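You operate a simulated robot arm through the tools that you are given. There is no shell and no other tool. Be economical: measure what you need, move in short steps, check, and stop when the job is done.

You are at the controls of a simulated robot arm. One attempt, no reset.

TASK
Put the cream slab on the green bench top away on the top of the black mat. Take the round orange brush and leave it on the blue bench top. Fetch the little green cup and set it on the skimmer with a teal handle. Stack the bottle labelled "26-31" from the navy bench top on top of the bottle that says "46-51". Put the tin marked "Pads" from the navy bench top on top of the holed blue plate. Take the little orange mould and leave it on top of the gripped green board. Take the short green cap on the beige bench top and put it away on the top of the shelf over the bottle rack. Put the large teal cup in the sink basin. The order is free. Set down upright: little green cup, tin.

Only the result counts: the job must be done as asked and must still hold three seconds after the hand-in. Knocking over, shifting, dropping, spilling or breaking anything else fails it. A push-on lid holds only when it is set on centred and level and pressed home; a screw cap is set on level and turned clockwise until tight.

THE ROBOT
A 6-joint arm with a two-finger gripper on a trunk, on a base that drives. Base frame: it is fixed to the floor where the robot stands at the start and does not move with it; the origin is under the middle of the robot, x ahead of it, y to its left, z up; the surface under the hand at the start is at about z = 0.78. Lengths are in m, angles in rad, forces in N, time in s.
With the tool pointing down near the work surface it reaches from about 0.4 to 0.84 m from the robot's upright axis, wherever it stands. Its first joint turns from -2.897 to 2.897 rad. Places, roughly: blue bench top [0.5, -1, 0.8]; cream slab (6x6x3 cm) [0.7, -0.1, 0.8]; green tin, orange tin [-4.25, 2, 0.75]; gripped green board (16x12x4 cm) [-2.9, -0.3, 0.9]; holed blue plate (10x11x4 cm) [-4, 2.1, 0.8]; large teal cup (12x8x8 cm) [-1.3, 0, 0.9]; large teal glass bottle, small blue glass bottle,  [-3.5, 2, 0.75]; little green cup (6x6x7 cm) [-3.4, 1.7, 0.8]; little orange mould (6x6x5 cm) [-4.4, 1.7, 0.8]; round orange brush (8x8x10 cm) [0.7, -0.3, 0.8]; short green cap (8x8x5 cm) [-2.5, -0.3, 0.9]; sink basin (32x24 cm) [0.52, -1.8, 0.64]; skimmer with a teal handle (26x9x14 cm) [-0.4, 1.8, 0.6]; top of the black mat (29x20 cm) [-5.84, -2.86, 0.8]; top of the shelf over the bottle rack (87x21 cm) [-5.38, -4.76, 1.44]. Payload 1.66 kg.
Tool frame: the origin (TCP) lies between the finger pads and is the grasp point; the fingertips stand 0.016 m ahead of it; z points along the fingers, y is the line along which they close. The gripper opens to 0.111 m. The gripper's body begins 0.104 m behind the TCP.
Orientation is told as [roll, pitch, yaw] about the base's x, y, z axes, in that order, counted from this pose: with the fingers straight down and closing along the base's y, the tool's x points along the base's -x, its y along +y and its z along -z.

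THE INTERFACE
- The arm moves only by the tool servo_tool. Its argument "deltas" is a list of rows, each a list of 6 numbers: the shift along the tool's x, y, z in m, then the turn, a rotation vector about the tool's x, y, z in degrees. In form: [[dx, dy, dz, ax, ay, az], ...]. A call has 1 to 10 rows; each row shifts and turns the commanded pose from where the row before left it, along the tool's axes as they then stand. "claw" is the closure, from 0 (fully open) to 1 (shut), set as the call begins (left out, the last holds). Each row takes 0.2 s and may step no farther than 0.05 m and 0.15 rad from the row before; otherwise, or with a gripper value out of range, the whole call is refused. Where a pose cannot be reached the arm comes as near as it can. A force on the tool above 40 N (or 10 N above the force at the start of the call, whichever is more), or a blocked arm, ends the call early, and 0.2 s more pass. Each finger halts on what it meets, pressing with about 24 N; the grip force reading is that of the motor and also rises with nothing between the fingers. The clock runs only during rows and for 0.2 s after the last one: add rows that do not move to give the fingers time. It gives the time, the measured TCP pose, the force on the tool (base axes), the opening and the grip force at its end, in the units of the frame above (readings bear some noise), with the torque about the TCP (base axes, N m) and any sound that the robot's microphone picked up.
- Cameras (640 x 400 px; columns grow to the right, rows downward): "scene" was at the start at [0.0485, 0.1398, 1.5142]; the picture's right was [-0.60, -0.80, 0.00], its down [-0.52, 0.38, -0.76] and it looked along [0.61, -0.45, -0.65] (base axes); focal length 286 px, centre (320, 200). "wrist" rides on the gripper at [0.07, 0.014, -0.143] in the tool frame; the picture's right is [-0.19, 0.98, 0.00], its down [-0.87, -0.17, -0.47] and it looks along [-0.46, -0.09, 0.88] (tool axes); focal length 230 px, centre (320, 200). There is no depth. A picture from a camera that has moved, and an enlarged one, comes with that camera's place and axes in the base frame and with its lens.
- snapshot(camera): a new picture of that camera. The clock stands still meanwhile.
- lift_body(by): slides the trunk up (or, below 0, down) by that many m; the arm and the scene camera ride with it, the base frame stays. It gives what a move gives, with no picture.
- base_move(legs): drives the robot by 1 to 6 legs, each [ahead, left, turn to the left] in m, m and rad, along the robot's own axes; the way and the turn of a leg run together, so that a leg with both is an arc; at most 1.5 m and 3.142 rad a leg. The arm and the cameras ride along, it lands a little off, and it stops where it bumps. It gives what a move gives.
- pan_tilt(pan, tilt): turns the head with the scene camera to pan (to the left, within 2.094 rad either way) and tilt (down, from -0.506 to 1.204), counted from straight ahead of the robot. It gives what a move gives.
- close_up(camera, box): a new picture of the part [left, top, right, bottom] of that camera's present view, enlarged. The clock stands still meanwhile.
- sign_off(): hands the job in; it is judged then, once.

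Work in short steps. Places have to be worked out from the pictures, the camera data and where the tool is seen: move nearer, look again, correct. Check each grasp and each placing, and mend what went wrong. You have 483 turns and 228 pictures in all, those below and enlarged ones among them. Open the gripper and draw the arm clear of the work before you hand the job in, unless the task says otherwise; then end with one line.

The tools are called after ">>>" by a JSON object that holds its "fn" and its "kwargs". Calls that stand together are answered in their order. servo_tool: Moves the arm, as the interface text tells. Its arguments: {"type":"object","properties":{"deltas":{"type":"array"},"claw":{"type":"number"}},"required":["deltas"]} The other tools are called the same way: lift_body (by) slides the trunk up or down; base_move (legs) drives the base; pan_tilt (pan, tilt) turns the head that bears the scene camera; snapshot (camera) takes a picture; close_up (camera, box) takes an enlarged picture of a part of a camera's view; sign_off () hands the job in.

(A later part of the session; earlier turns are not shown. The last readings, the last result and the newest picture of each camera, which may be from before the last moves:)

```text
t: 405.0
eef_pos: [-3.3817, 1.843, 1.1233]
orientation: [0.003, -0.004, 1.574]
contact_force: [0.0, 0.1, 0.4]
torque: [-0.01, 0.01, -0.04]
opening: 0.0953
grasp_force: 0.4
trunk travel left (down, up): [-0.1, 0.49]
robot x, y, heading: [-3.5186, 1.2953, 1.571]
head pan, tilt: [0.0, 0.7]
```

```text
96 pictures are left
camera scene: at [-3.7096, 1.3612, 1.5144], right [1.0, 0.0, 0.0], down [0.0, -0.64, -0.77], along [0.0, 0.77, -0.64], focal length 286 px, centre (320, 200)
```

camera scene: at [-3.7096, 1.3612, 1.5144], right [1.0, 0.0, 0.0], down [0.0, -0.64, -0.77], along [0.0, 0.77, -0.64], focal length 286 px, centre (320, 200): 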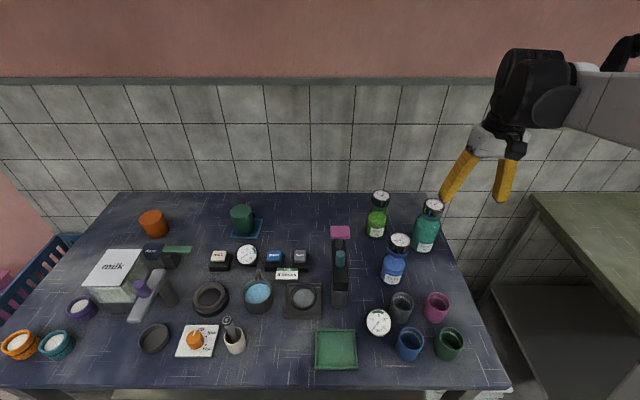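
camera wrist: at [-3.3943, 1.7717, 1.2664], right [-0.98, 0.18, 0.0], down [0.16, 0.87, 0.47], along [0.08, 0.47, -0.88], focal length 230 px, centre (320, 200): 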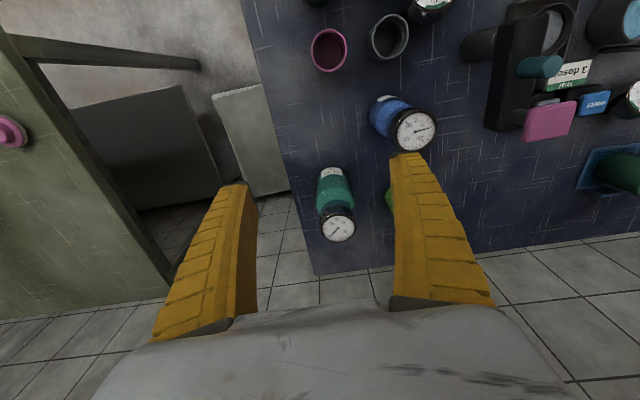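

>>> {"fn": "servo_tool", "kwargs": {"deltas": [[-0.008, 0.039, 0.02, 0, 0, 0], [-0.008, 0.039, 0.02, 0, 0, 0], [-0.008, 0.039, 0.02, 0, 0, 0], [0, 0, 0.04, 0, 0, 0], [0, 0, 0.02, 0, 0, 0]], "claw": 0}}

>>> {"fn": "snapshot", "kwargs": {"camera": "wrist"}}

>>> {"fn": "close_up", "kwargs": {"camera": "scene", "box": [320, 150, 480, 300]}}

```text
t: 406.2
eef_pos: [-3.4979, 1.8663, 1.0027]
orientation: [0.005, -0.004, 1.576]
contact_force: [0.6, 0.1, 0.1]
torque: [0.01, 0.02, 0.04]
opening: 0.1109
grasp_force: 0.1
trunk travel left (down, up): [-0.1, 0.49]
robot x, y, heading: [-3.5164, 1.2985, 1.577]
head pan, tilt: [0.0, 0.7]
```

```text
95 pictures are left
camera wrist: at [-3.5106, 1.7952, 1.1461], right [-0.98, 0.18, 0.0], down [0.16, 0.87, 0.47], along [0.08, 0.47, -0.88], focal length 230 px, centre (320, 200)
```

wrist: 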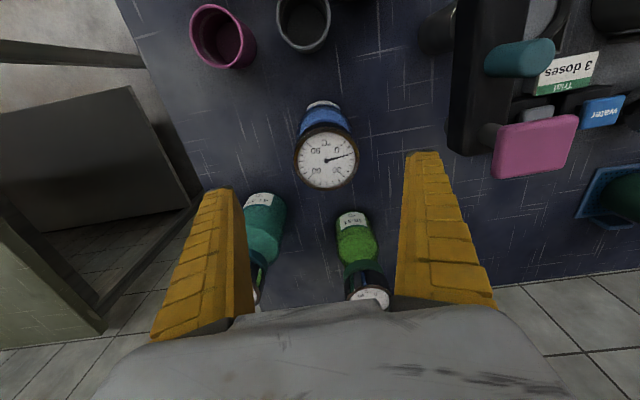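

```text
2.67 times, centred on (400, 225) of scene
camera zoom: at [-3.7094, 1.3613, 1.5144], right [1.0, 0.0, 0.0], down [0.0, -0.64, -0.76], along [0.0, 0.76, -0.64], focal length 763 px, centre (107, 133)
```

zoom: 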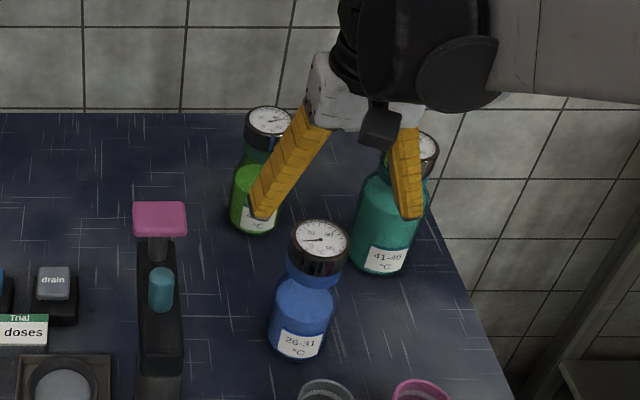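

The blue bottle is centred between the fingers. I descend to body height (z≈0.853) and close.

>>> {"fn": "servo_tool", "kwargs": {"deltas": [[0.001, 0.005, 0.04, 0, 0, 0], [0, 0, 0.04, 0, 0, 0], [0, 0, 0.04, 0, 0, 0], [0, 0, 0.02, 0, 0, 0], [0, 0, 0.009, 0, 0, 0], [0, 0, 0, 0, 0, 0]]}}

>>> {"fn": "snapshot", "kwargs": {"camera": "wrist"}}

>>> {"fn": "close_up", "kwargs": {"camera": "scene", "box": [320, 150, 480, 300]}}

```text
t: 407.2
eef_pos: [-3.5052, 1.8648, 0.8707]
orientation: [0.001, -0.004, 1.575]
contact_force: [-2.7, -2.2, 15.2]
torque: [0.09, -0.23, -0.02]
opening: 0.112
grasp_force: 0.1
trunk travel left (down, up): [-0.1, 0.49]
robot x, y, heading: [-3.5206, 1.2978, 1.576]
head pan, tilt: [0.0, 0.7]
stopped in row 5: the force on the tool passed its limit at 85 N (the readings are from after the stop); the commanded pose is now the measured one
```

```text
93 pictures are left
camera wrist: at [-3.5177, 1.7934, 1.0137], right [-0.98, 0.18, 0.0], down [0.16, 0.86, 0.48], along [0.08, 0.47, -0.88], focal length 230 px, centre (320, 200)
```

wrist: 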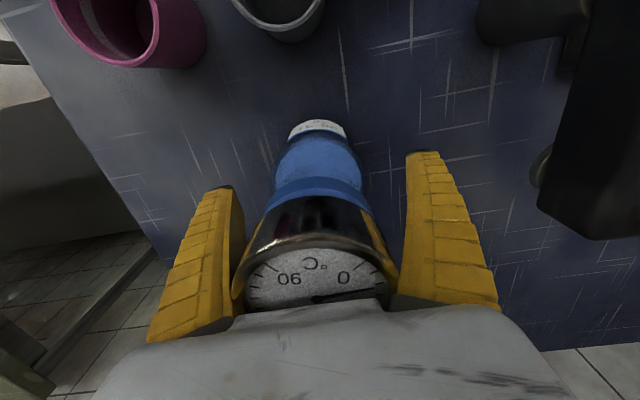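

```text
2.67 times, centred on (400, 225) of scene
camera zoom: at [-3.7098, 1.3599, 1.5146], right [1.0, 0.0, 0.0], down [0.0, -0.64, -0.77], along [0.0, 0.77, -0.64], focal length 763 px, centre (107, 133)
```

zoom: 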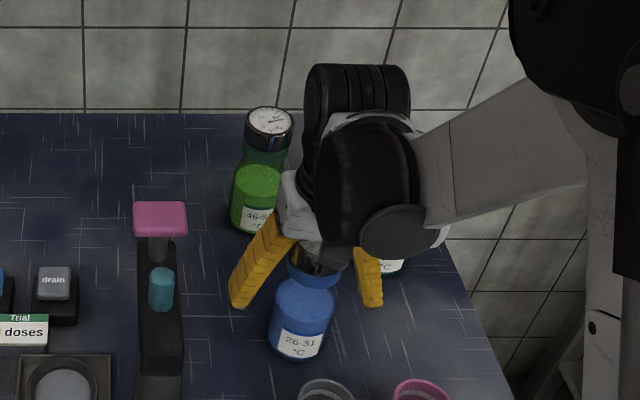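

The palm touched the dial (bottle top ≈0.97), so I instead grip the body with the hand tilted 30° so the cap clears the palm.

>>> {"fn": "servo_tool", "kwargs": {"deltas": [[0, 0, -0.045, 0, 0, 0], [0, 0, -0.045, 0, 0, 0], [0, 0, -0.04, 0, 0, 0], [0, 0, 0, 0, -7.5, 0], [0, 0, 0, 0, -7.5, 0], [0, 0, 0, 0, -7.5, 0], [0, 0, 0, 0, -7.5, 0], [0.02, 0, 0.0346, 0, 0, 0], [0.015, 0, 0.026, 0, 0, 0]]}}

>>> {"fn": "snapshot", "kwargs": {"camera": "wrist"}}

>>> {"fn": "close_up", "kwargs": {"camera": "scene", "box": [320, 150, 480, 300]}}

```text
t: 409.2
eef_pos: [-3.5032, 1.8643, 0.9305]
orientation: [0.004, -0.527, 1.574]
contact_force: [0.1, 0.6, -0.3]
torque: [-0.02, 0.01, -0.02]
opening: 0.1108
grasp_force: 0.1
trunk travel left (down, up): [-0.1, 0.49]
robot x, y, heading: [-3.52, 1.2976, 1.577]
head pan, tilt: [0.0, 0.7]
```

```text
91 pictures are left
camera wrist: at [-3.516, 1.732, 1.0186], right [-0.98, 0.16, 0.1], down [0.17, 0.51, 0.84], along [0.08, 0.84, -0.53], focal length 230 px, centre (320, 200)
```

wrist: 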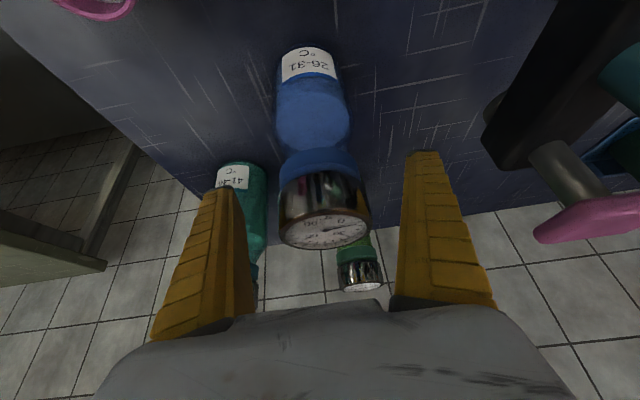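

```text
2.67 times, centred on (400, 225) of scene
camera zoom: at [-3.7096, 1.362, 1.5143], right [1.0, 0.0, 0.0], down [0.0, -0.64, -0.76], along [0.0, 0.76, -0.64], focal length 763 px, centre (107, 133)
```

zoom: 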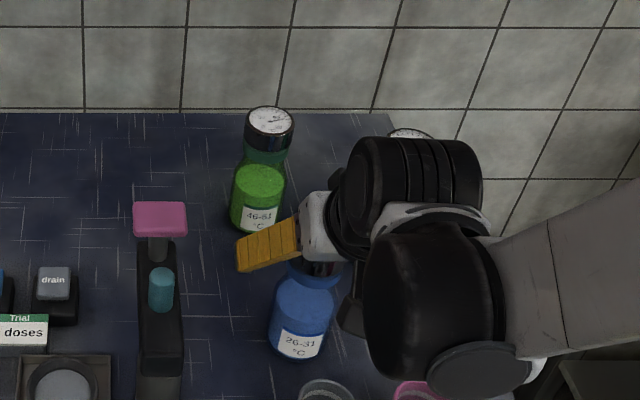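

>>> {"fn": "servo_tool", "kwargs": {"deltas": [[0.015, 0, 0.026, 0, 0, 0], [0.0125, 0, 0.0217, 0, 0, 0], [0.0125, 0, 0.0217, 0, 0, 0], [0, 0, 0, 0, 0, 0]]}}

>>> {"fn": "snapshot", "kwargs": {"camera": "wrist"}}

```text
t: 410.0
eef_pos: [-3.5049, 1.8703, 0.861]
orientation: [0.002, -0.535, 1.575]
contact_force: [-0.6, 0.3, -0.5]
torque: [-0.07, -0.02, -0.01]
opening: 0.1108
grasp_force: 0.0
trunk travel left (down, up): [-0.1, 0.49]
robot x, y, heading: [-3.5222, 1.2974, 1.57]
head pan, tilt: [0.0, 0.7]
stopped in row 3: the force on the tool passed its limit at 124 N (the readings are from after the stop); the commanded pose is now the measured one
```

```text
89 pictures are left
camera wrist: at [-3.5169, 1.7362, 0.9476], right [-0.98, 0.16, 0.1], down [0.17, 0.5, 0.85], along [0.08, 0.85, -0.52], focal length 230 px, centre (320, 200)
```

wrist: 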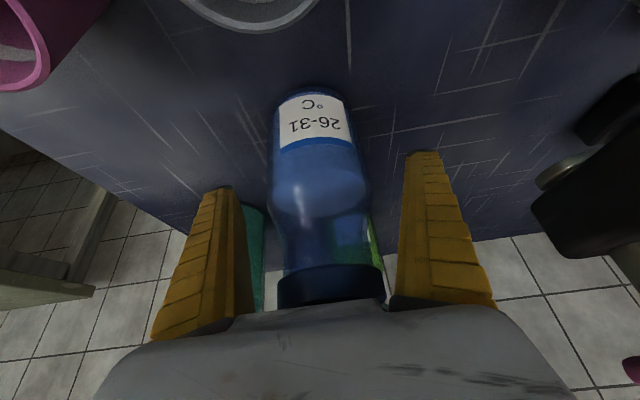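

The palm touched again but the body is now right at the TCP. I close here.

>>> {"fn": "servo_tool", "kwargs": {"deltas": [[-0.002, 0, -0.0035, 0, 0, 0], [0, 0, 0, 0, 0, 0]]}}

>>> {"fn": "servo_tool", "kwargs": {"deltas": [[0, 0, 0, 0, 0, 0], [0, 0, 0, 0, 0, 0], [0, 0, 0, 0, 0, 0]], "claw": 1}}

>>> {"fn": "snapshot", "kwargs": {"camera": "wrist"}}

>>> {"fn": "close_up", "kwargs": {"camera": "scene", "box": [320, 150, 480, 300]}}

```text
t: 410.6
eef_pos: [-3.5044, 1.8675, 0.8642]
orientation: [0.004, -0.54, 1.574]
contact_force: [0.3, 0.6, 0.5]
torque: [0.0, 0.0, -0.01]
opening: 0.1111
grasp_force: 0.0
trunk travel left (down, up): [-0.1, 0.49]
robot x, y, heading: [-3.5162, 1.2938, 1.577]
head pan, tilt: [0.0, 0.7]
```

```text
t: 411.4
eef_pos: [-3.5044, 1.8687, 0.8657]
orientation: [0.004, -0.536, 1.574]
contact_force: [-0.2, -0.5, 0.2]
torque: [0.03, -0.03, -0.02]
opening: 0.0633
grasp_force: 24.2
trunk travel left (down, up): [-0.1, 0.49]
robot x, y, heading: [-3.519, 1.2952, 1.577]
head pan, tilt: [0.0, 0.7]
```

```text
88 pictures are left
camera wrist: at [-3.5168, 1.7343, 0.9524], right [-0.98, 0.16, 0.1], down [0.17, 0.5, 0.85], along [0.08, 0.85, -0.52], focal length 230 px, centre (320, 200)
```

wrist: 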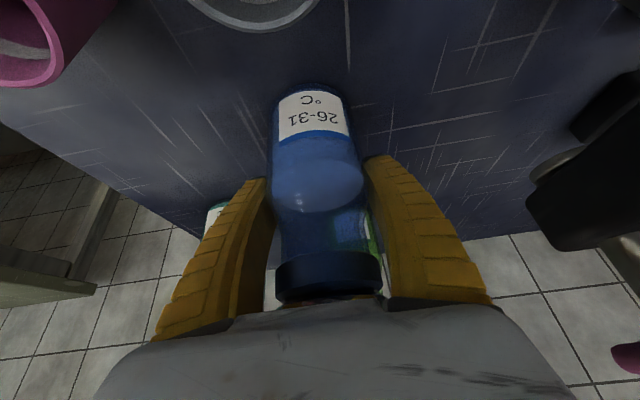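

```text
2.67 times, centred on (400, 225) of scene
camera zoom: at [-3.7096, 1.3618, 1.5143], right [1.0, 0.0, 0.0], down [0.0, -0.64, -0.76], along [0.0, 0.76, -0.64], focal length 763 px, centre (107, 133)
```

zoom: 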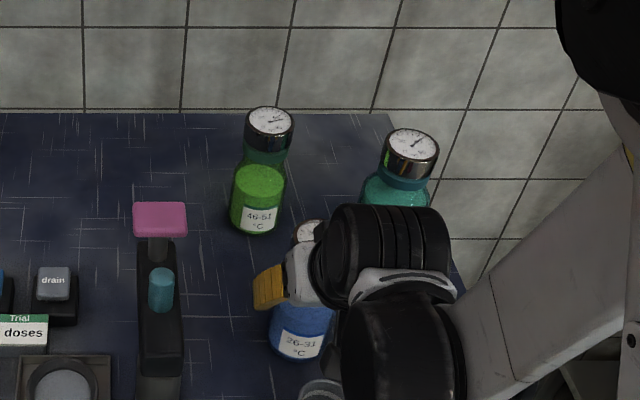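

Gripped (6.3 cm). Lift vertically.

>>> {"fn": "servo_tool", "kwargs": {"deltas": [[-0.0128, 0, -0.0215, 0, 0, 0], [-0.0204, 0, -0.0344, 0, 0, 0], [-0.0204, 0, -0.0344, 0, 0, 0], [-0.0204, 0, -0.0344, 0, 0, 0], [-0.0204, 0, -0.0344, 0, 0, 0], [-0.0204, 0, -0.0344, 0, 0, 0]]}}

>>> {"fn": "snapshot", "kwargs": {"camera": "scene"}}

>>> {"fn": "snapshot", "kwargs": {"camera": "wrist"}}

```text
t: 412.8
eef_pos: [-3.504, 1.865, 1.0905]
orientation: [0.003, -0.537, 1.574]
contact_force: [0.0, 0.5, -2.7]
torque: [0.05, 0.01, 0.01]
opening: 0.0633
grasp_force: 24.4
trunk travel left (down, up): [-0.1, 0.49]
robot x, y, heading: [-3.5183, 1.2983, 1.577]
head pan, tilt: [0.0, 0.7]
```

```text
86 pictures are left
camera scene: at [-3.7096, 1.3616, 1.5144], right [1.0, 0.0, 0.0], down [0.0, -0.64, -0.77], along [0.0, 0.77, -0.64], focal length 286 px, centre (320, 200)
```

scene: 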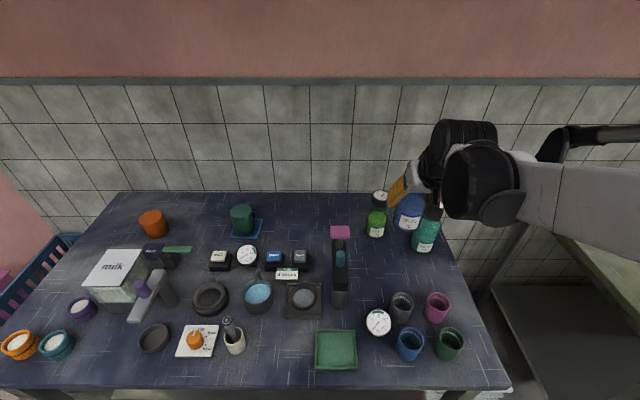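

```text
85 pictures are left
camera wrist: at [-3.5165, 1.7314, 1.1769], right [-0.98, 0.16, 0.1], down [0.17, 0.5, 0.85], along [0.08, 0.85, -0.52], focal length 230 px, centre (320, 200)
```

wrist: 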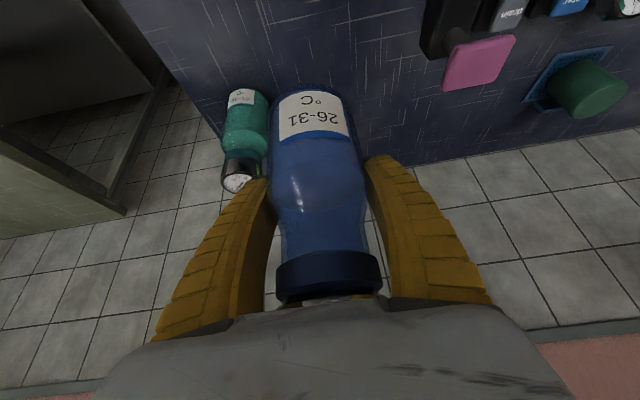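

Bottle held. Green bottle's cap estimated at (-3.522, 2.054), top ≈0.95. I move above it.

>>> {"fn": "servo_tool", "kwargs": {"deltas": [[-0.0325, 0.0036, 0.0193, 0, 0, 0], [-0.0325, 0.0036, 0.0193, 0, 0, 0], [-0.0325, 0.0036, 0.0193, 0, 0, 0], [-0.0325, 0.0036, 0.0193, 0, 0, 0], [-0.0325, 0.0036, 0.0193, 0, 0, 0], [0, 0, 0, 0, 0, 0]]}}

>>> {"fn": "close_up", "kwargs": {"camera": "scene", "box": [330, 110, 450, 260]}}

>>> {"fn": "snapshot", "kwargs": {"camera": "wrist"}}

```text
t: 414.2
eef_pos: [-3.5251, 2.0563, 1.0916]
orientation: [0.003, -0.538, 1.575]
contact_force: [0.7, 0.1, -4.4]
torque: [0.04, 0.02, 0.04]
opening: 0.0633
grasp_force: 24.6
trunk travel left (down, up): [-0.1, 0.49]
robot x, y, heading: [-3.5173, 1.2985, 1.574]
head pan, tilt: [0.0, 0.7]
```

```text
2.67 times, centred on (390, 185) of scene
camera zoom: at [-3.7096, 1.362, 1.5143], right [1.0, 0.0, 0.0], down [0.0, -0.64, -0.76], along [0.0, 0.76, -0.64], focal length 763 px, centre (133, 240)
```

zoom: 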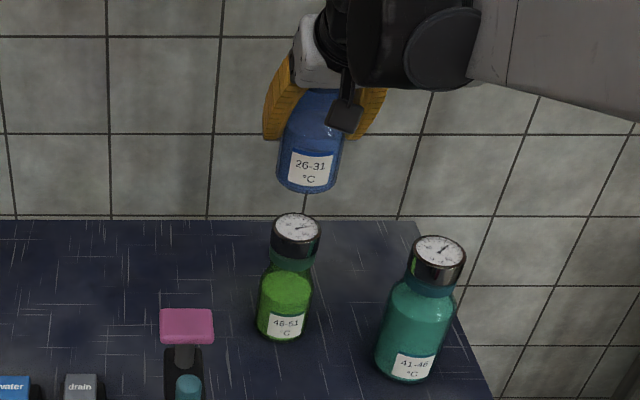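

```text
83 pictures are left
camera wrist: at [-3.5362, 1.922, 1.1782], right [-0.98, 0.16, 0.1], down [0.17, 0.5, 0.85], along [0.08, 0.85, -0.52], focal length 230 px, centre (320, 200)
```

wrist: 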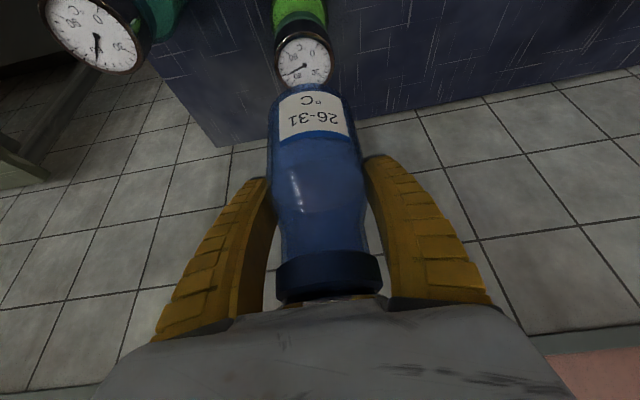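

>>> {"fn": "close_up", "kwargs": {"camera": "wrist", "box": [250, 0, 370, 130]}}

>>> {"fn": "close_up", "kwargs": {"camera": "scene", "box": [360, 180, 420, 240]}}

```text
3.08 times, centred on (310, 65) of wrist
camera zoom: at [-3.5362, 1.922, 1.1782], right [-0.98, 0.16, 0.1], down [0.17, 0.5, 0.85], along [0.08, 0.85, -0.52], focal length 708 px, centre (351, 615)
```

zoom: 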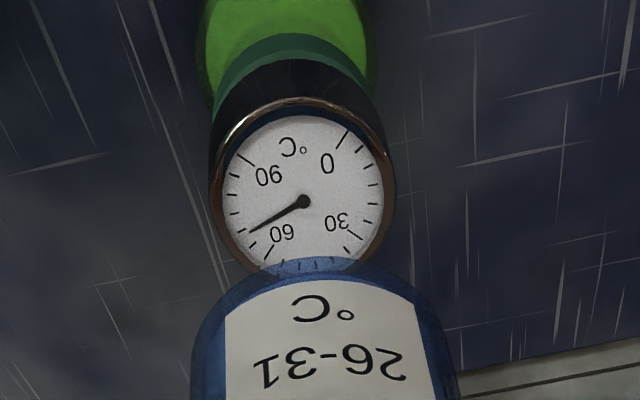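

```text
6.67 times, centred on (390, 210) of scene
camera zoom: at [-3.7096, 1.362, 1.5143], right [1.0, 0.0, 0.0], down [0.0, -0.64, -0.76], along [0.0, 0.76, -0.64], focal length 1908 px, centre (-147, 133)
```

zoom: 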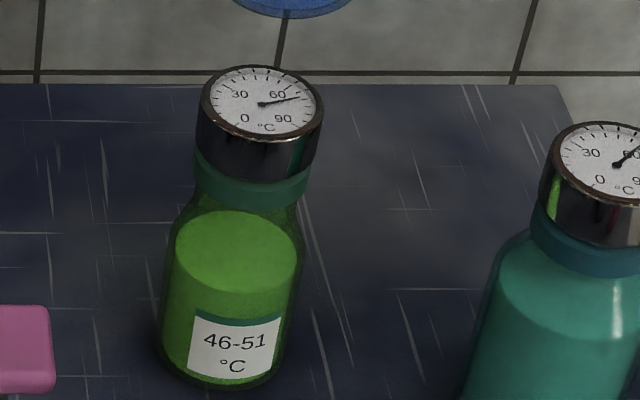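

Triangulated: green cap centre (-3.524, 2.038, 0.963). I correct by -1.8 cm in y and lower to just above.

>>> {"fn": "servo_tool", "kwargs": {"deltas": [[0.0155, -0.001, -0.0092, 0, 0, 0], [0.0102, 0, 0.0172, 0, 0, 0], [0.0077, 0, 0.0129, 0, 0, 0], [0, 0, 0, 0, 0, 0]]}}

>>> {"fn": "close_up", "kwargs": {"camera": "scene", "box": [350, 140, 430, 240]}}

>>> {"fn": "close_up", "kwargs": {"camera": "wrist", "box": [250, 0, 370, 130]}}

```text
t: 415.2
eef_pos: [-3.5223, 2.0387, 1.0558]
orientation: [0.003, -0.538, 1.575]
contact_force: [-0.5, -1.0, -3.8]
torque: [0.06, 0.0, 0.01]
opening: 0.0632
grasp_force: 24.3
trunk travel left (down, up): [-0.1, 0.49]
robot x, y, heading: [-3.5202, 1.3019, 1.576]
head pan, tilt: [0.0, 0.7]
```

```text
4.00 times, centred on (390, 190) of scene
camera zoom: at [-3.7096, 1.3618, 1.5144], right [1.0, 0.0, 0.0], down [0.0, -0.64, -0.76], along [0.0, 0.76, -0.64], focal length 1145 px, centre (40, 240)
```

zoom: 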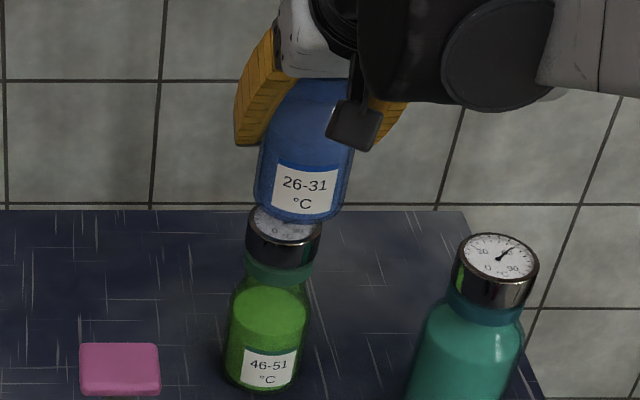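

```text
3.08 times, centred on (310, 65) of wrist
camera zoom: at [-3.5345, 1.9041, 1.1432], right [-0.98, 0.16, 0.1], down [0.17, 0.5, 0.85], along [0.08, 0.85, -0.52], focal length 708 px, centre (351, 615)
```

zoom: 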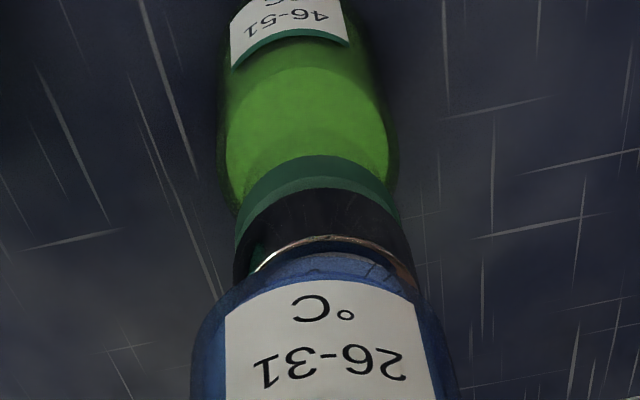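

Alignment is within a few millimetres. I nudge -3 mm in x and lower to contact.

>>> {"fn": "servo_tool", "kwargs": {"deltas": [[0.0051, 0.003, 0.0086, 0, 0, 0], [0.0026, 0, 0.0043, 0, 0, 0], [0.0013, 0, 0.0021, 0, 0, 0], [0.0013, 0, 0.0021, 0, 0, 0], [0.0013, 0, 0.0021, 0, 0, 0], [0.0013, 0, 0.0021, 0, 0, 0]]}}

>>> {"fn": "close_up", "kwargs": {"camera": "scene", "box": [350, 140, 430, 240]}}

```text
t: 416.6
eef_pos: [-3.5255, 2.0386, 1.0301]
orientation: [0.004, -0.538, 1.573]
contact_force: [0.3, -0.7, -4.3]
torque: [0.05, -0.01, 0.02]
opening: 0.0633
grasp_force: 24.3
trunk travel left (down, up): [-0.1, 0.49]
robot x, y, heading: [-3.52, 1.2915, 1.577]
head pan, tilt: [0.0, 0.7]
```

```text
4.00 times, centred on (390, 190) of scene
camera zoom: at [-3.7097, 1.362, 1.5143], right [1.0, 0.0, 0.0], down [0.0, -0.64, -0.76], along [0.0, 0.76, -0.64], focal length 1145 px, centre (40, 240)
```

zoom: 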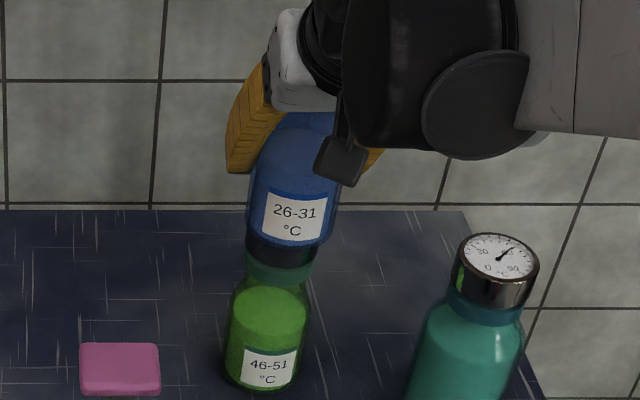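

>>> {"fn": "servo_tool", "kwargs": {"deltas": [[0.0013, 0, 0.0021, 0, 0, 0], [0.0013, 0, 0.0021, 0, 0, 0], [0.0013, 0, 0.0021, 0, 0, 0], [0.0013, 0, 0.0021, 0, 0, 0], [0, 0, 0, 0, 0, 0]]}}

>>> {"fn": "close_up", "kwargs": {"camera": "scene", "box": [350, 140, 430, 240]}}

>>> {"fn": "close_up", "kwargs": {"camera": "wrist", "box": [230, 0, 400, 150]}}

```text
t: 417.4
eef_pos: [-3.5262, 2.038, 1.0278]
orientation: [0.003, -0.547, 1.575]
contact_force: [-0.8, -3.4, 28.9]
torque: [-0.9, 0.0, -0.03]
opening: 0.0635
grasp_force: 23.7
trunk travel left (down, up): [-0.1, 0.49]
robot x, y, heading: [-3.5184, 1.2997, 1.573]
head pan, tilt: [0.0, 0.7]
stopped in row 3: the force on the tool passed its limit at 45 N (the readings are from after the stop); the commanded pose is now the measured one
```

```text
4.00 times, centred on (390, 190) of scene
camera zoom: at [-3.7098, 1.3581, 1.5147], right [1.0, 0.0, 0.0], down [0.0, -0.64, -0.77], along [0.0, 0.77, -0.64], focal length 1145 px, centre (40, 240)
```

zoom: 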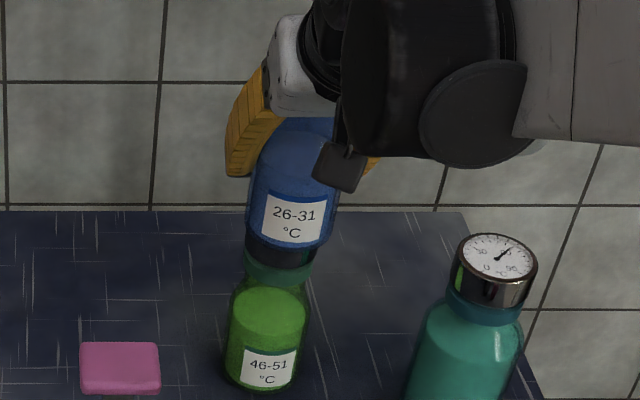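

```text
2.67 times, centred on (315, 75) of wrist
camera zoom: at [-3.5376, 1.9033, 1.1146], right [-0.98, 0.16, 0.1], down [0.17, 0.5, 0.85], along [0.08, 0.85, -0.51], focal length 614 px, centre (333, 533)
```

zoom: 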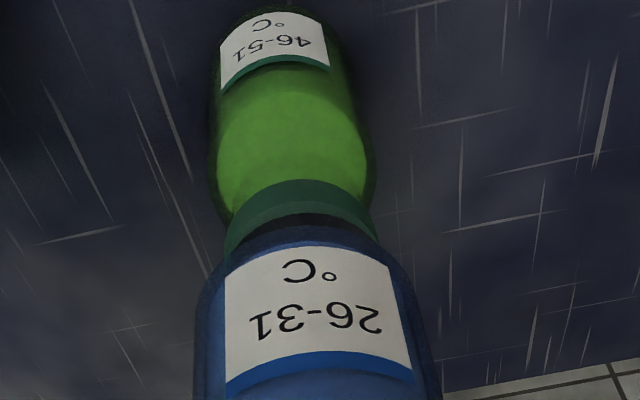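

Contact at the expected height (29 N). I relieve slightly and open.

>>> {"fn": "servo_tool", "kwargs": {"deltas": [[-0.0008, 0, -0.0014, 0, 0, 0], [0, 0, 0, 0, 0, 0]]}}

```text
t: 418.0
eef_pos: [-3.5263, 2.0392, 1.0291]
orientation: [0.004, -0.542, 1.574]
contact_force: [-1.5, -5.2, 15.8]
torque: [-0.73, 0.08, -0.03]
opening: 0.0637
grasp_force: 23.7
trunk travel left (down, up): [-0.1, 0.49]
robot x, y, heading: [-3.5204, 1.2906, 1.572]
head pan, tilt: [0.0, 0.7]
```

The reaction is on the near edge, so the bottle is slightly tilted; I rotate the tool +1° to level it and check.

>>> {"fn": "servo_tool", "kwargs": {"deltas": [[0, 0, 0, 0, 1.0, 0], [0, 0, 0, 0, 0, 0]]}}

```text
t: 418.6
eef_pos: [-3.5253, 2.0405, 1.0291]
orientation: [0.004, -0.526, 1.575]
contact_force: [-1.8, 2.6, 16.5]
torque: [0.64, 0.17, 0.03]
opening: 0.0633
grasp_force: 24.1
trunk travel left (down, up): [-0.1, 0.49]
robot x, y, heading: [-3.5194, 1.2944, 1.576]
head pan, tilt: [0.0, 0.7]
```

The reaction jumps to the far edge: so level lies between and the bottle is centred on the cap. I set the middle and open.

>>> {"fn": "servo_tool", "kwargs": {"deltas": [[0, 0, 0, 0, -0.5, 0], [0, 0, 0, 0, 0, 0]]}}

>>> {"fn": "servo_tool", "kwargs": {"deltas": [[0, 0, 0, 0, 0, 0], [0, 0, 0, 0, 0, 0], [0, 0, 0, 0, 0, 0]], "claw": 0.1}}

>>> {"fn": "close_up", "kwargs": {"camera": "scene", "box": [350, 110, 450, 240]}}

>>> {"fn": "snapshot", "kwargs": {"camera": "wrist"}}

```text
t: 419.2
eef_pos: [-3.5253, 2.0395, 1.028]
orientation: [0.002, -0.534, 1.574]
contact_force: [-2.5, -0.4, 13.8]
torque: [0.0, 0.12, 0.01]
opening: 0.0634
grasp_force: 24.0
trunk travel left (down, up): [-0.1, 0.49]
robot x, y, heading: [-3.5224, 1.2956, 1.576]
head pan, tilt: [0.0, 0.7]
```

```text
t: 420.0
eef_pos: [-3.5257, 2.0401, 1.0283]
orientation: [0.004, -0.535, 1.576]
contact_force: [-0.4, -3.4, 11.9]
torque: [-0.14, -0.11, 0.0]
opening: 0.1006
grasp_force: 0.5
trunk travel left (down, up): [-0.1, 0.49]
robot x, y, heading: [-3.5187, 1.2965, 1.574]
head pan, tilt: [0.0, 0.7]
```

```text
3.08 times, centred on (400, 175) of scene
camera zoom: at [-3.7098, 1.3602, 1.5144], right [1.0, 0.0, 0.0], down [0.0, -0.64, -0.77], along [0.0, 0.77, -0.64], focal length 881 px, centre (74, 277)
```

zoom: 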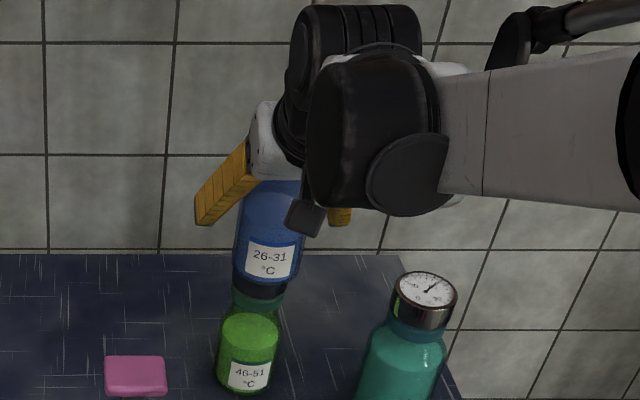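

```text
74 pictures are left
camera wrist: at [-3.5372, 1.9054, 1.1159], right [-0.98, 0.16, 0.1], down [0.17, 0.51, 0.85], along [0.08, 0.85, -0.52], focal length 230 px, centre (320, 200)
```

wrist: 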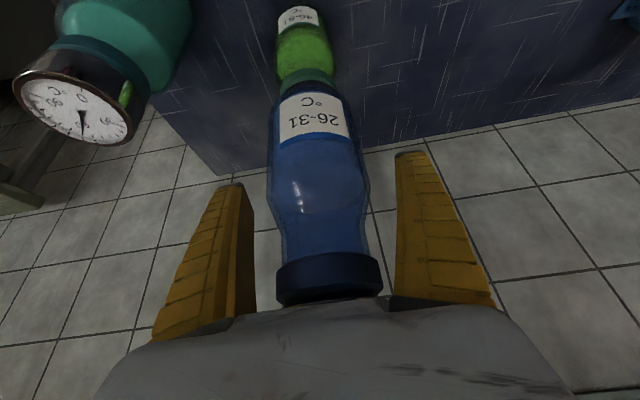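

The stack stands; the palm still rests lightly on the cap. I retreat straight back along the tool axis.

>>> {"fn": "servo_tool", "kwargs": {"deltas": [[0, 0, -0.01, 0, 0, 0], [0, 0, -0.02, 0, 0, 0], [0, 0, -0.03, 0, 0, 0], [0, 0, -0.04, 0, 0, 0], [0, 0, -0.045, 0, 0, 0], [0, 0, -0.045, 0, 0, 0]]}}

>>> {"fn": "snapshot", "kwargs": {"camera": "wrist"}}

>>> {"fn": "close_up", "kwargs": {"camera": "scene", "box": [330, 90, 450, 250]}}

```text
t: 421.4
eef_pos: [-3.5244, 1.9405, 1.1902]
orientation: [0.004, -0.535, 1.574]
contact_force: [0.8, 0.3, -0.3]
torque: [0.0, 0.03, 0.01]
opening: 0.1004
grasp_force: 0.4
trunk travel left (down, up): [-0.1, 0.49]
robot x, y, heading: [-3.5223, 1.2952, 1.574]
head pan, tilt: [0.0, 0.7]
```

```text
73 pictures are left
camera wrist: at [-3.5371, 1.8075, 1.2786], right [-0.98, 0.16, 0.1], down [0.17, 0.51, 0.85], along [0.08, 0.85, -0.52], focal length 230 px, centre (320, 200)
```

wrist: 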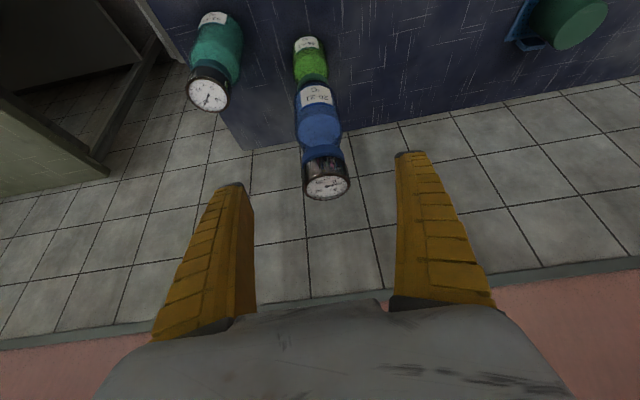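

```text
2.50 times, centred on (390, 170) of scene
camera zoom: at [-3.7097, 1.361, 1.5144], right [1.0, 0.0, 0.0], down [0.0, -0.64, -0.77], along [0.0, 0.77, -0.64], focal length 716 px, centre (145, 275)
```

zoom: 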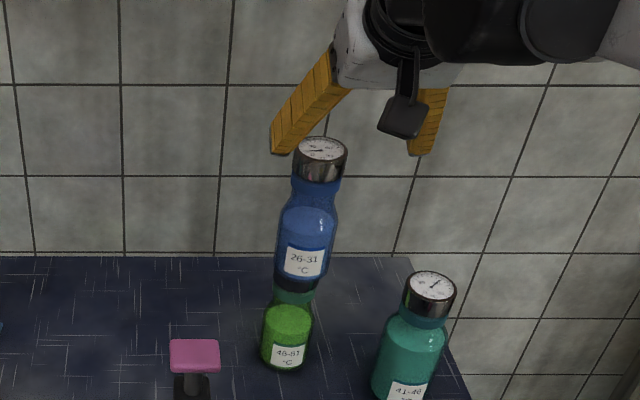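

The stack is sound. Next the little orange mould at the bench's left end: I straighten and drive there.

>>> {"fn": "servo_tool", "kwargs": {"deltas": [[0, 0, -0.03, 0, 7.5, 0], [0.03, 0, 0, 0, 7.5, 0], [0.04, 0, 0, 0, 7.5, 0], [0.04, 0, 0, 0, 8.1, 0]], "claw": 0}}

>>> {"fn": "base_move", "kwargs": {"legs": [[-0.22, 0, 0], [0, 0.88, 0]]}}

>>> {"fn": "snapshot", "kwargs": {"camera": "wrist"}}

>>> {"fn": "snapshot", "kwargs": {"camera": "scene"}}

```text
t: 422.4
eef_pos: [-3.5254, 1.82, 1.1868]
orientation: [0.005, 0.001, 1.576]
contact_force: [0.2, 0.5, -0.6]
torque: [0.02, 0.01, 0.01]
opening: 0.1111
grasp_force: 0.1
trunk travel left (down, up): [-0.1, 0.49]
robot x, y, heading: [-3.5197, 1.296, 1.576]
head pan, tilt: [0.0, 0.7]
```

```text
t: 428.4
eef_pos: [-4.4173, 1.5925, 1.1862]
orientation: [0.001, 0.0, 1.585]
contact_force: [-1.0, -0.3, -0.6]
torque: [0.04, -0.02, 0.01]
opening: 0.1111
grasp_force: 0.0
trunk travel left (down, up): [-0.1, 0.49]
robot x, y, heading: [-4.4084, 1.0672, 1.582]
head pan, tilt: [0.0, 0.7]
```

```text
71 pictures are left
camera wrist: at [-4.4283, 1.5225, 1.329], right [-0.98, 0.17, 0.0], down [0.15, 0.87, 0.47], along [0.08, 0.46, -0.88], focal length 230 px, centre (320, 200)
```

wrist: 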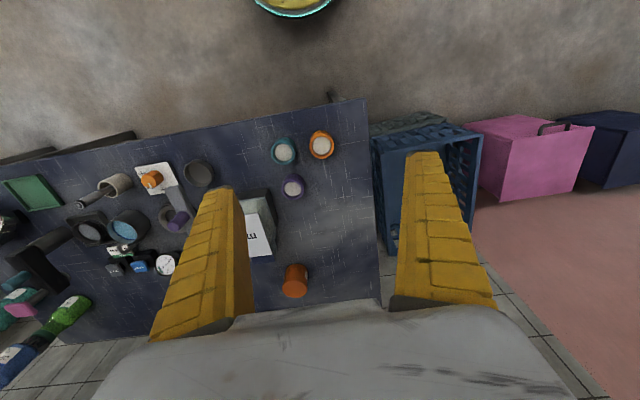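

```text
70 pictures are left
camera scene: at [-4.5973, 1.1321, 1.5143], right [1.0, 0.01, 0.0], down [0.01, -0.64, -0.76], along [-0.01, 0.76, -0.64], focal length 286 px, centre (320, 200)
```

scene: 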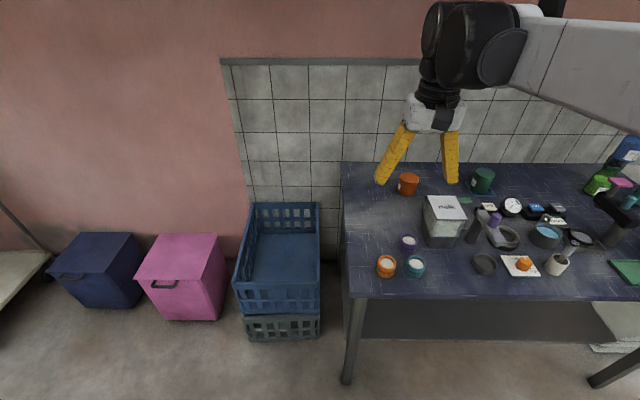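

Mould at about (-4.409, 1.651); the teal one is close on its east, so I close along y. I rotate the tool 90° and come above.

>>> {"fn": "servo_tool", "kwargs": {"deltas": [[0, 0, 0, 0, 0, -8.5], [0, 0, 0, 0, 0, -8.5], [0, 0, 0, 0, 0, -8.5], [0, 0, 0, 0, 0, -8.5], [0, 0, 0, 0, 0, -8.5], [0, 0, 0, 0, 0, -8.5], [0, 0, 0, 0, 0, -8.5], [0, 0, 0, 0, 0, -8.5], [0, 0, 0, 0, 0, -8.5], [0, 0, 0, 0, 0, -8.5]]}}

>>> {"fn": "servo_tool", "kwargs": {"deltas": [[0, 0, 0, 0, 0, -4.3], [0.004, -0.029, 0, 0, 0, 0], [0.004, -0.029, 0, 0, 0, 0], [0, 0, 0.048, 0, 0, 0], [0, 0, 0.048, 0, 0, 0], [0, 0, 0.048, 0, 0, 0], [0, 0, 0.048, 0, 0, 0], [0, 0, 0.048, 0, 0, 0], [0, 0, 0.03, 0, 0, 0]]}}

>>> {"fn": "snapshot", "kwargs": {"camera": "wrist"}}

>>> {"fn": "close_up", "kwargs": {"camera": "scene", "box": [330, 190, 470, 310]}}

```text
t: 430.6
eef_pos: [-4.4162, 1.5927, 1.1854]
orientation: [0.002, -0.004, 3.074]
contact_force: [-0.1, -0.1, 0.1]
torque: [0.0, 0.02, -0.01]
opening: 0.1108
grasp_force: 0.1
trunk travel left (down, up): [-0.1, 0.49]
robot x, y, heading: [-4.4112, 1.0708, 1.584]
head pan, tilt: [0.0, 0.7]
```

```text
t: 432.6
eef_pos: [-4.4107, 1.6521, 0.9136]
orientation: [0.002, -0.004, -3.138]
contact_force: [0.1, 0.0, 0.3]
torque: [0.02, 0.02, 0.03]
opening: 0.1108
grasp_force: 0.0
trunk travel left (down, up): [-0.1, 0.49]
robot x, y, heading: [-4.4076, 1.0688, 1.583]
head pan, tilt: [0.0, 0.7]
```

```text
69 pictures are left
camera wrist: at [-4.3402, 1.6382, 1.0572], right [-0.19, -0.98, 0.0], down [-0.86, 0.16, 0.47], along [-0.47, 0.09, -0.88], focal length 230 px, centre (320, 200)
```

wrist: 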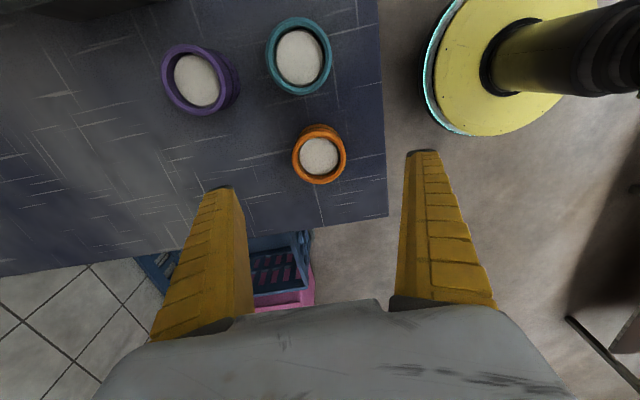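

```text
3.33 times, centred on (400, 250) of scene
camera zoom: at [-4.5971, 1.1325, 1.5143], right [1.0, 0.01, 0.0], down [0.01, -0.64, -0.76], along [-0.01, 0.76, -0.64], focal length 954 px, centre (53, 33)
```

zoom: 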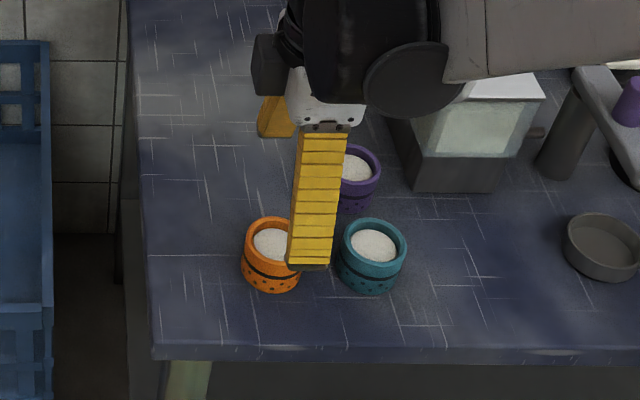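

Aligned. Descend and close.

>>> {"fn": "servo_tool", "kwargs": {"deltas": [[0.002, 0.001, 0.045, 0, 0, 0], [0, 0, 0.045, 0, 0, 0], [0, 0, 0.003, 0, 0, 0]]}}

>>> {"fn": "servo_tool", "kwargs": {"deltas": [[0, 0, 0, 0, 0, 0], [0, 0, 0, 0, 0, 0], [0, 0, 0, 0, 0, 0]], "claw": 1}}

>>> {"fn": "servo_tool", "kwargs": {"deltas": [[0, 0, -0.03, 0, 0, 0], [0, 0, -0.03, 0, 0, 0], [0, 0, -0.04, 0, 0, 0]]}}

>>> {"fn": "snapshot", "kwargs": {"camera": "wrist"}}

```text
t: 433.4
eef_pos: [-4.4071, 1.6523, 0.8231]
orientation: [0.0, -0.003, -3.138]
contact_force: [0.0, 0.7, 0.9]
torque: [-0.02, -0.03, 0.02]
opening: 0.1111
grasp_force: 0.0
trunk travel left (down, up): [-0.1, 0.49]
robot x, y, heading: [-4.4042, 1.0648, 1.586]
head pan, tilt: [0.0, 0.7]
```

```text
t: 434.2
eef_pos: [-4.4066, 1.6508, 0.8225]
orientation: [0.001, -0.004, -3.138]
contact_force: [-1.5, -0.1, 3.8]
torque: [0.0, 0.14, 0.03]
opening: 0.046
grasp_force: 24.3
trunk travel left (down, up): [-0.1, 0.49]
robot x, y, heading: [-4.4119, 1.0752, 1.587]
head pan, tilt: [0.0, 0.7]
```

```text
t: 435.0
eef_pos: [-4.4075, 1.6494, 0.9215]
orientation: [0.0, -0.005, -3.138]
contact_force: [-0.5, -0.5, -0.2]
torque: [0.0, -0.01, 0.02]
opening: 0.0454
grasp_force: 24.0
trunk travel left (down, up): [-0.1, 0.49]
robot x, y, heading: [-4.4094, 1.0709, 1.583]
head pan, tilt: [0.0, 0.7]
```

```text
67 pictures are left
camera wrist: at [-4.3376, 1.6368, 1.0648], right [-0.19, -0.98, 0.0], down [-0.86, 0.16, 0.47], along [-0.47, 0.09, -0.88], focal length 230 px, centre (320, 200)
```

wrist: 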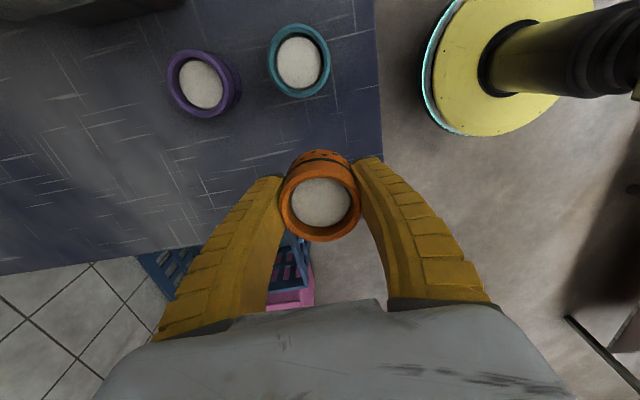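

The mould is held upright. I rise, retract, move to x≈-3.7 and turn south to look at the gap between tables.

>>> {"fn": "servo_tool", "kwargs": {"deltas": [[0, 0, -0.045, 0, 0, 0], [0, 0, -0.045, 0, 0, 0], [0, 0, -0.045, 0, 0, 0], [0, 0, -0.045, 0, 0, 0], [0, 0, -0.045, 0, 0, 0], [0, 0.04, 0, 0, 0, 0], [0, 0.04, 0, 0, 0, 0], [0, 0.04, 0, 0, 0, 0]]}}

>>> {"fn": "base_move", "kwargs": {"legs": [[0, -0.7, 0], [0, 0, -3.14]]}}

>>> {"fn": "pan_tilt", "kwargs": {"pan": 0.15, "tilt": 0.6}}

>>> {"fn": "snapshot", "kwargs": {"camera": "scene"}}

```text
t: 436.8
eef_pos: [-4.4049, 1.5293, 1.1471]
orientation: [-0.001, -0.004, -3.139]
contact_force: [0.0, 0.1, -0.5]
torque: [-0.02, 0.0, 0.0]
opening: 0.0453
grasp_force: 23.9
trunk travel left (down, up): [-0.1, 0.49]
robot x, y, heading: [-4.4082, 1.072, 1.583]
head pan, tilt: [0.0, 0.7]
```

```text
t: 448.0
eef_pos: [-3.704, 0.6234, 1.1477]
orientation: [-0.002, -0.004, 0.011]
contact_force: [0.7, -0.2, -0.5]
torque: [0.04, 0.02, 0.02]
opening: 0.0437
grasp_force: 23.8
trunk travel left (down, up): [-0.1, 0.49]
robot x, y, heading: [-3.7085, 1.0805, -1.547]
head pan, tilt: [0.0, 0.7]
```

```text
t: 448.7
eef_pos: [-3.7051, 0.6231, 1.147]
orientation: [0.0, -0.004, 0.011]
contact_force: [-0.8, 0.3, -0.9]
torque: [0.03, -0.01, 0.02]
opening: 0.0441
grasp_force: 24.0
trunk travel left (down, up): [-0.1, 0.49]
robot x, y, heading: [-3.7052, 1.0858, -1.557]
head pan, tilt: [0.15, 0.6]
```

```text
66 pictures are left
camera scene: at [-3.5019, 1.0207, 1.5229], right [-0.99, -0.17, 0.0], down [-0.1, 0.56, -0.82], along [0.14, -0.81, -0.57], focal length 286 px, centre (320, 200)
```

scene: 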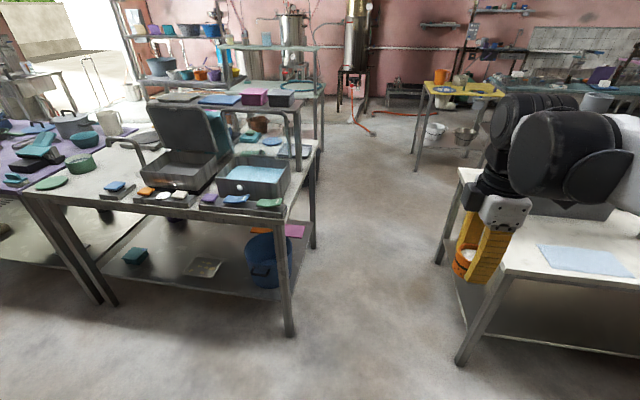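

The gap is clear, centred at x≈-3.64. Drive through, slide to the board, and turn to face it.

>>> {"fn": "base_move", "kwargs": {"legs": [[1.0, 0.03, 0], [0.92, 0, 0], [0, 0.75, 0], [0, 0, 3.14]]}}

>>> {"fn": "pan_tilt", "kwargs": {"pan": 0.0, "tilt": 0.75}}

>>> {"fn": "snapshot", "kwargs": {"camera": "scene"}}

>>> {"fn": "snapshot", "kwargs": {"camera": "wrist"}}

```text
t: 469.1
eef_pos: [-2.8799, -0.3702, 1.1476]
orientation: [0.0, -0.003, 3.087]
contact_force: [-0.1, -0.2, -0.5]
torque: [0.03, 0.02, -0.01]
opening: 0.0441
grasp_force: 24.2
trunk travel left (down, up): [-0.1, 0.49]
robot x, y, heading: [-2.9076, -0.827, 1.528]
head pan, tilt: [0.15, 0.6]
```

```text
t: 469.8
eef_pos: [-2.8797, -0.3697, 1.1473]
orientation: [0.001, -0.002, 3.084]
contact_force: [-0.5, 1.4, 0.2]
torque: [0.02, -0.04, -0.01]
opening: 0.0437
grasp_force: 23.8
trunk travel left (down, up): [-0.1, 0.49]
robot x, y, heading: [-2.9113, -0.832, 1.523]
head pan, tilt: [0.0, 0.75]
```

```text
65 pictures are left
camera scene: at [-3.0961, -0.7574, 1.5101], right [1.0, -0.04, 0.0], down [-0.03, -0.68, -0.73], along [0.03, 0.73, -0.68], focal length 286 px, centre (320, 200)
```

scene: 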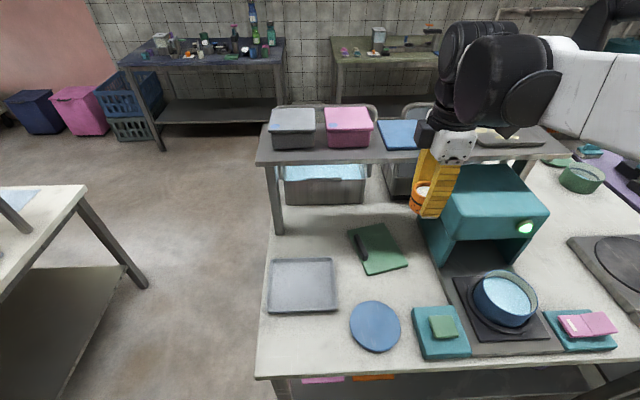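

```text
64 pictures are left
camera wrist: at [-2.8105, -0.3882, 1.2898], right [-0.24, -0.97, 0.0], down [-0.85, 0.22, 0.47], along [-0.46, 0.11, -0.88], focal length 230 px, centre (320, 200)
```

wrist: 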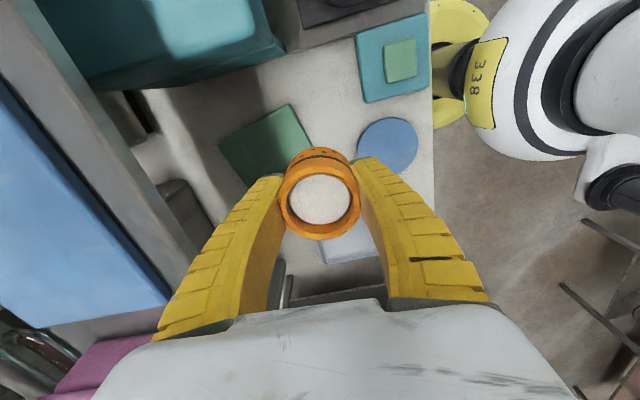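

The overhead shelf crowds a vertical hand over the board, so I'll set the mould on a bare spot at about (-2.85,-0.38), re-grip with the hand tilted back, then place it. First turn the tool to close along x.

>>> {"fn": "servo_tool", "kwargs": {"deltas": [[0, 0, 0, 0, 0, 8.5], [0, 0, 0, 0, 0, 8.5], [0, 0, 0, 0, 0, 8.5], [0, 0, 0, 0, 0, 8.5], [0, 0, 0, 0, 0, 8.5], [0, 0, 0, 0, 0, 8.5], [0, 0, 0, 0, 0, 8.5], [0, 0, 0, 0, 0, 8.5], [0, 0, 0, 0, 0, 8.5], [0, 0, 0, 0, 0, 8.5]]}}

>>> {"fn": "servo_tool", "kwargs": {"deltas": [[0.01, -0.03, 0, 0, 0, 1.7], [0, 0, 0.045, 0, 0, 0], [0, 0, 0.045, 0, 0, 0], [0, 0, 0.045, 0, 0, 0], [0, 0, 0.045, 0, 0, 0]]}}

>>> {"fn": "snapshot", "kwargs": {"camera": "wrist"}}

>>> {"fn": "close_up", "kwargs": {"camera": "scene", "box": [330, 130, 490, 370]}}

```text
t: 472.0
eef_pos: [-2.882, -0.3702, 1.1478]
orientation: [0.004, 0.001, 1.598]
contact_force: [0.6, -0.6, -0.8]
torque: [0.01, 0.04, 0.03]
opening: 0.0436
grasp_force: 23.8
trunk travel left (down, up): [-0.1, 0.49]
robot x, y, heading: [-2.9073, -0.8265, 1.522]
head pan, tilt: [0.0, 0.75]
```

```text
t: 473.2
eef_pos: [-2.8544, -0.379, 0.9656]
orientation: [0.004, 0.0, 1.571]
contact_force: [-0.4, 0.7, -1.3]
torque: [0.03, 0.01, -0.02]
opening: 0.0435
grasp_force: 23.9
trunk travel left (down, up): [-0.1, 0.49]
robot x, y, heading: [-2.9096, -0.8272, 1.527]
head pan, tilt: [0.0, 0.75]
```

```text
63 pictures are left
camera wrist: at [-2.8661, -0.4502, 1.1088], right [-0.98, 0.19, 0.0], down [0.17, 0.87, 0.47], along [0.09, 0.46, -0.88], focal length 230 px, centre (320, 200)
```

wrist: 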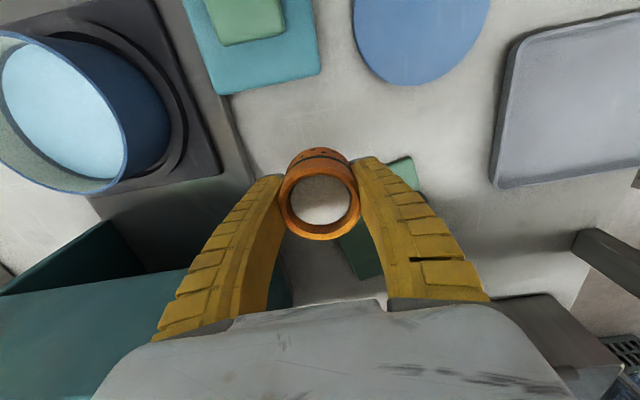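

```text
1.67 times, centred on (410, 250) of scene
camera zoom: at [-3.0961, -0.7569, 1.51], right [1.0, -0.05, 0.0], down [-0.03, -0.68, -0.73], along [0.03, 0.73, -0.68], focal length 477 px, centre (170, 117)
```

zoom: 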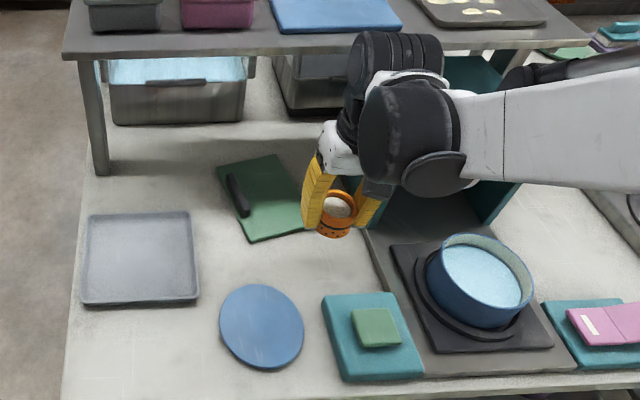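

>>> {"fn": "servo_tool", "kwargs": {"deltas": [[0, 0, 0.04, 0, 0, 0], [0, 0, 0.03, 0, 0, 0], [0, 0, 0.008, 0, 0, 0], [0, 0, 0.004, 0, 0, 0], [0, 0, 0.004, 0, 0, 0], [0, 0, 0.004, 0, 0, 0], [0, 0, 0.004, 0, 0, 0]]}}

```text
t: 474.8
eef_pos: [-2.8497, -0.3799, 0.8746]
orientation: [0.002, 0.001, 1.573]
contact_force: [1.5, 1.7, 14.0]
torque: [0.34, -0.07, 0.01]
opening: 0.0439
grasp_force: 24.1
trunk travel left (down, up): [-0.1, 0.49]
robot x, y, heading: [-2.9059, -0.8291, 1.527]
head pan, tilt: [0.0, 0.75]
```

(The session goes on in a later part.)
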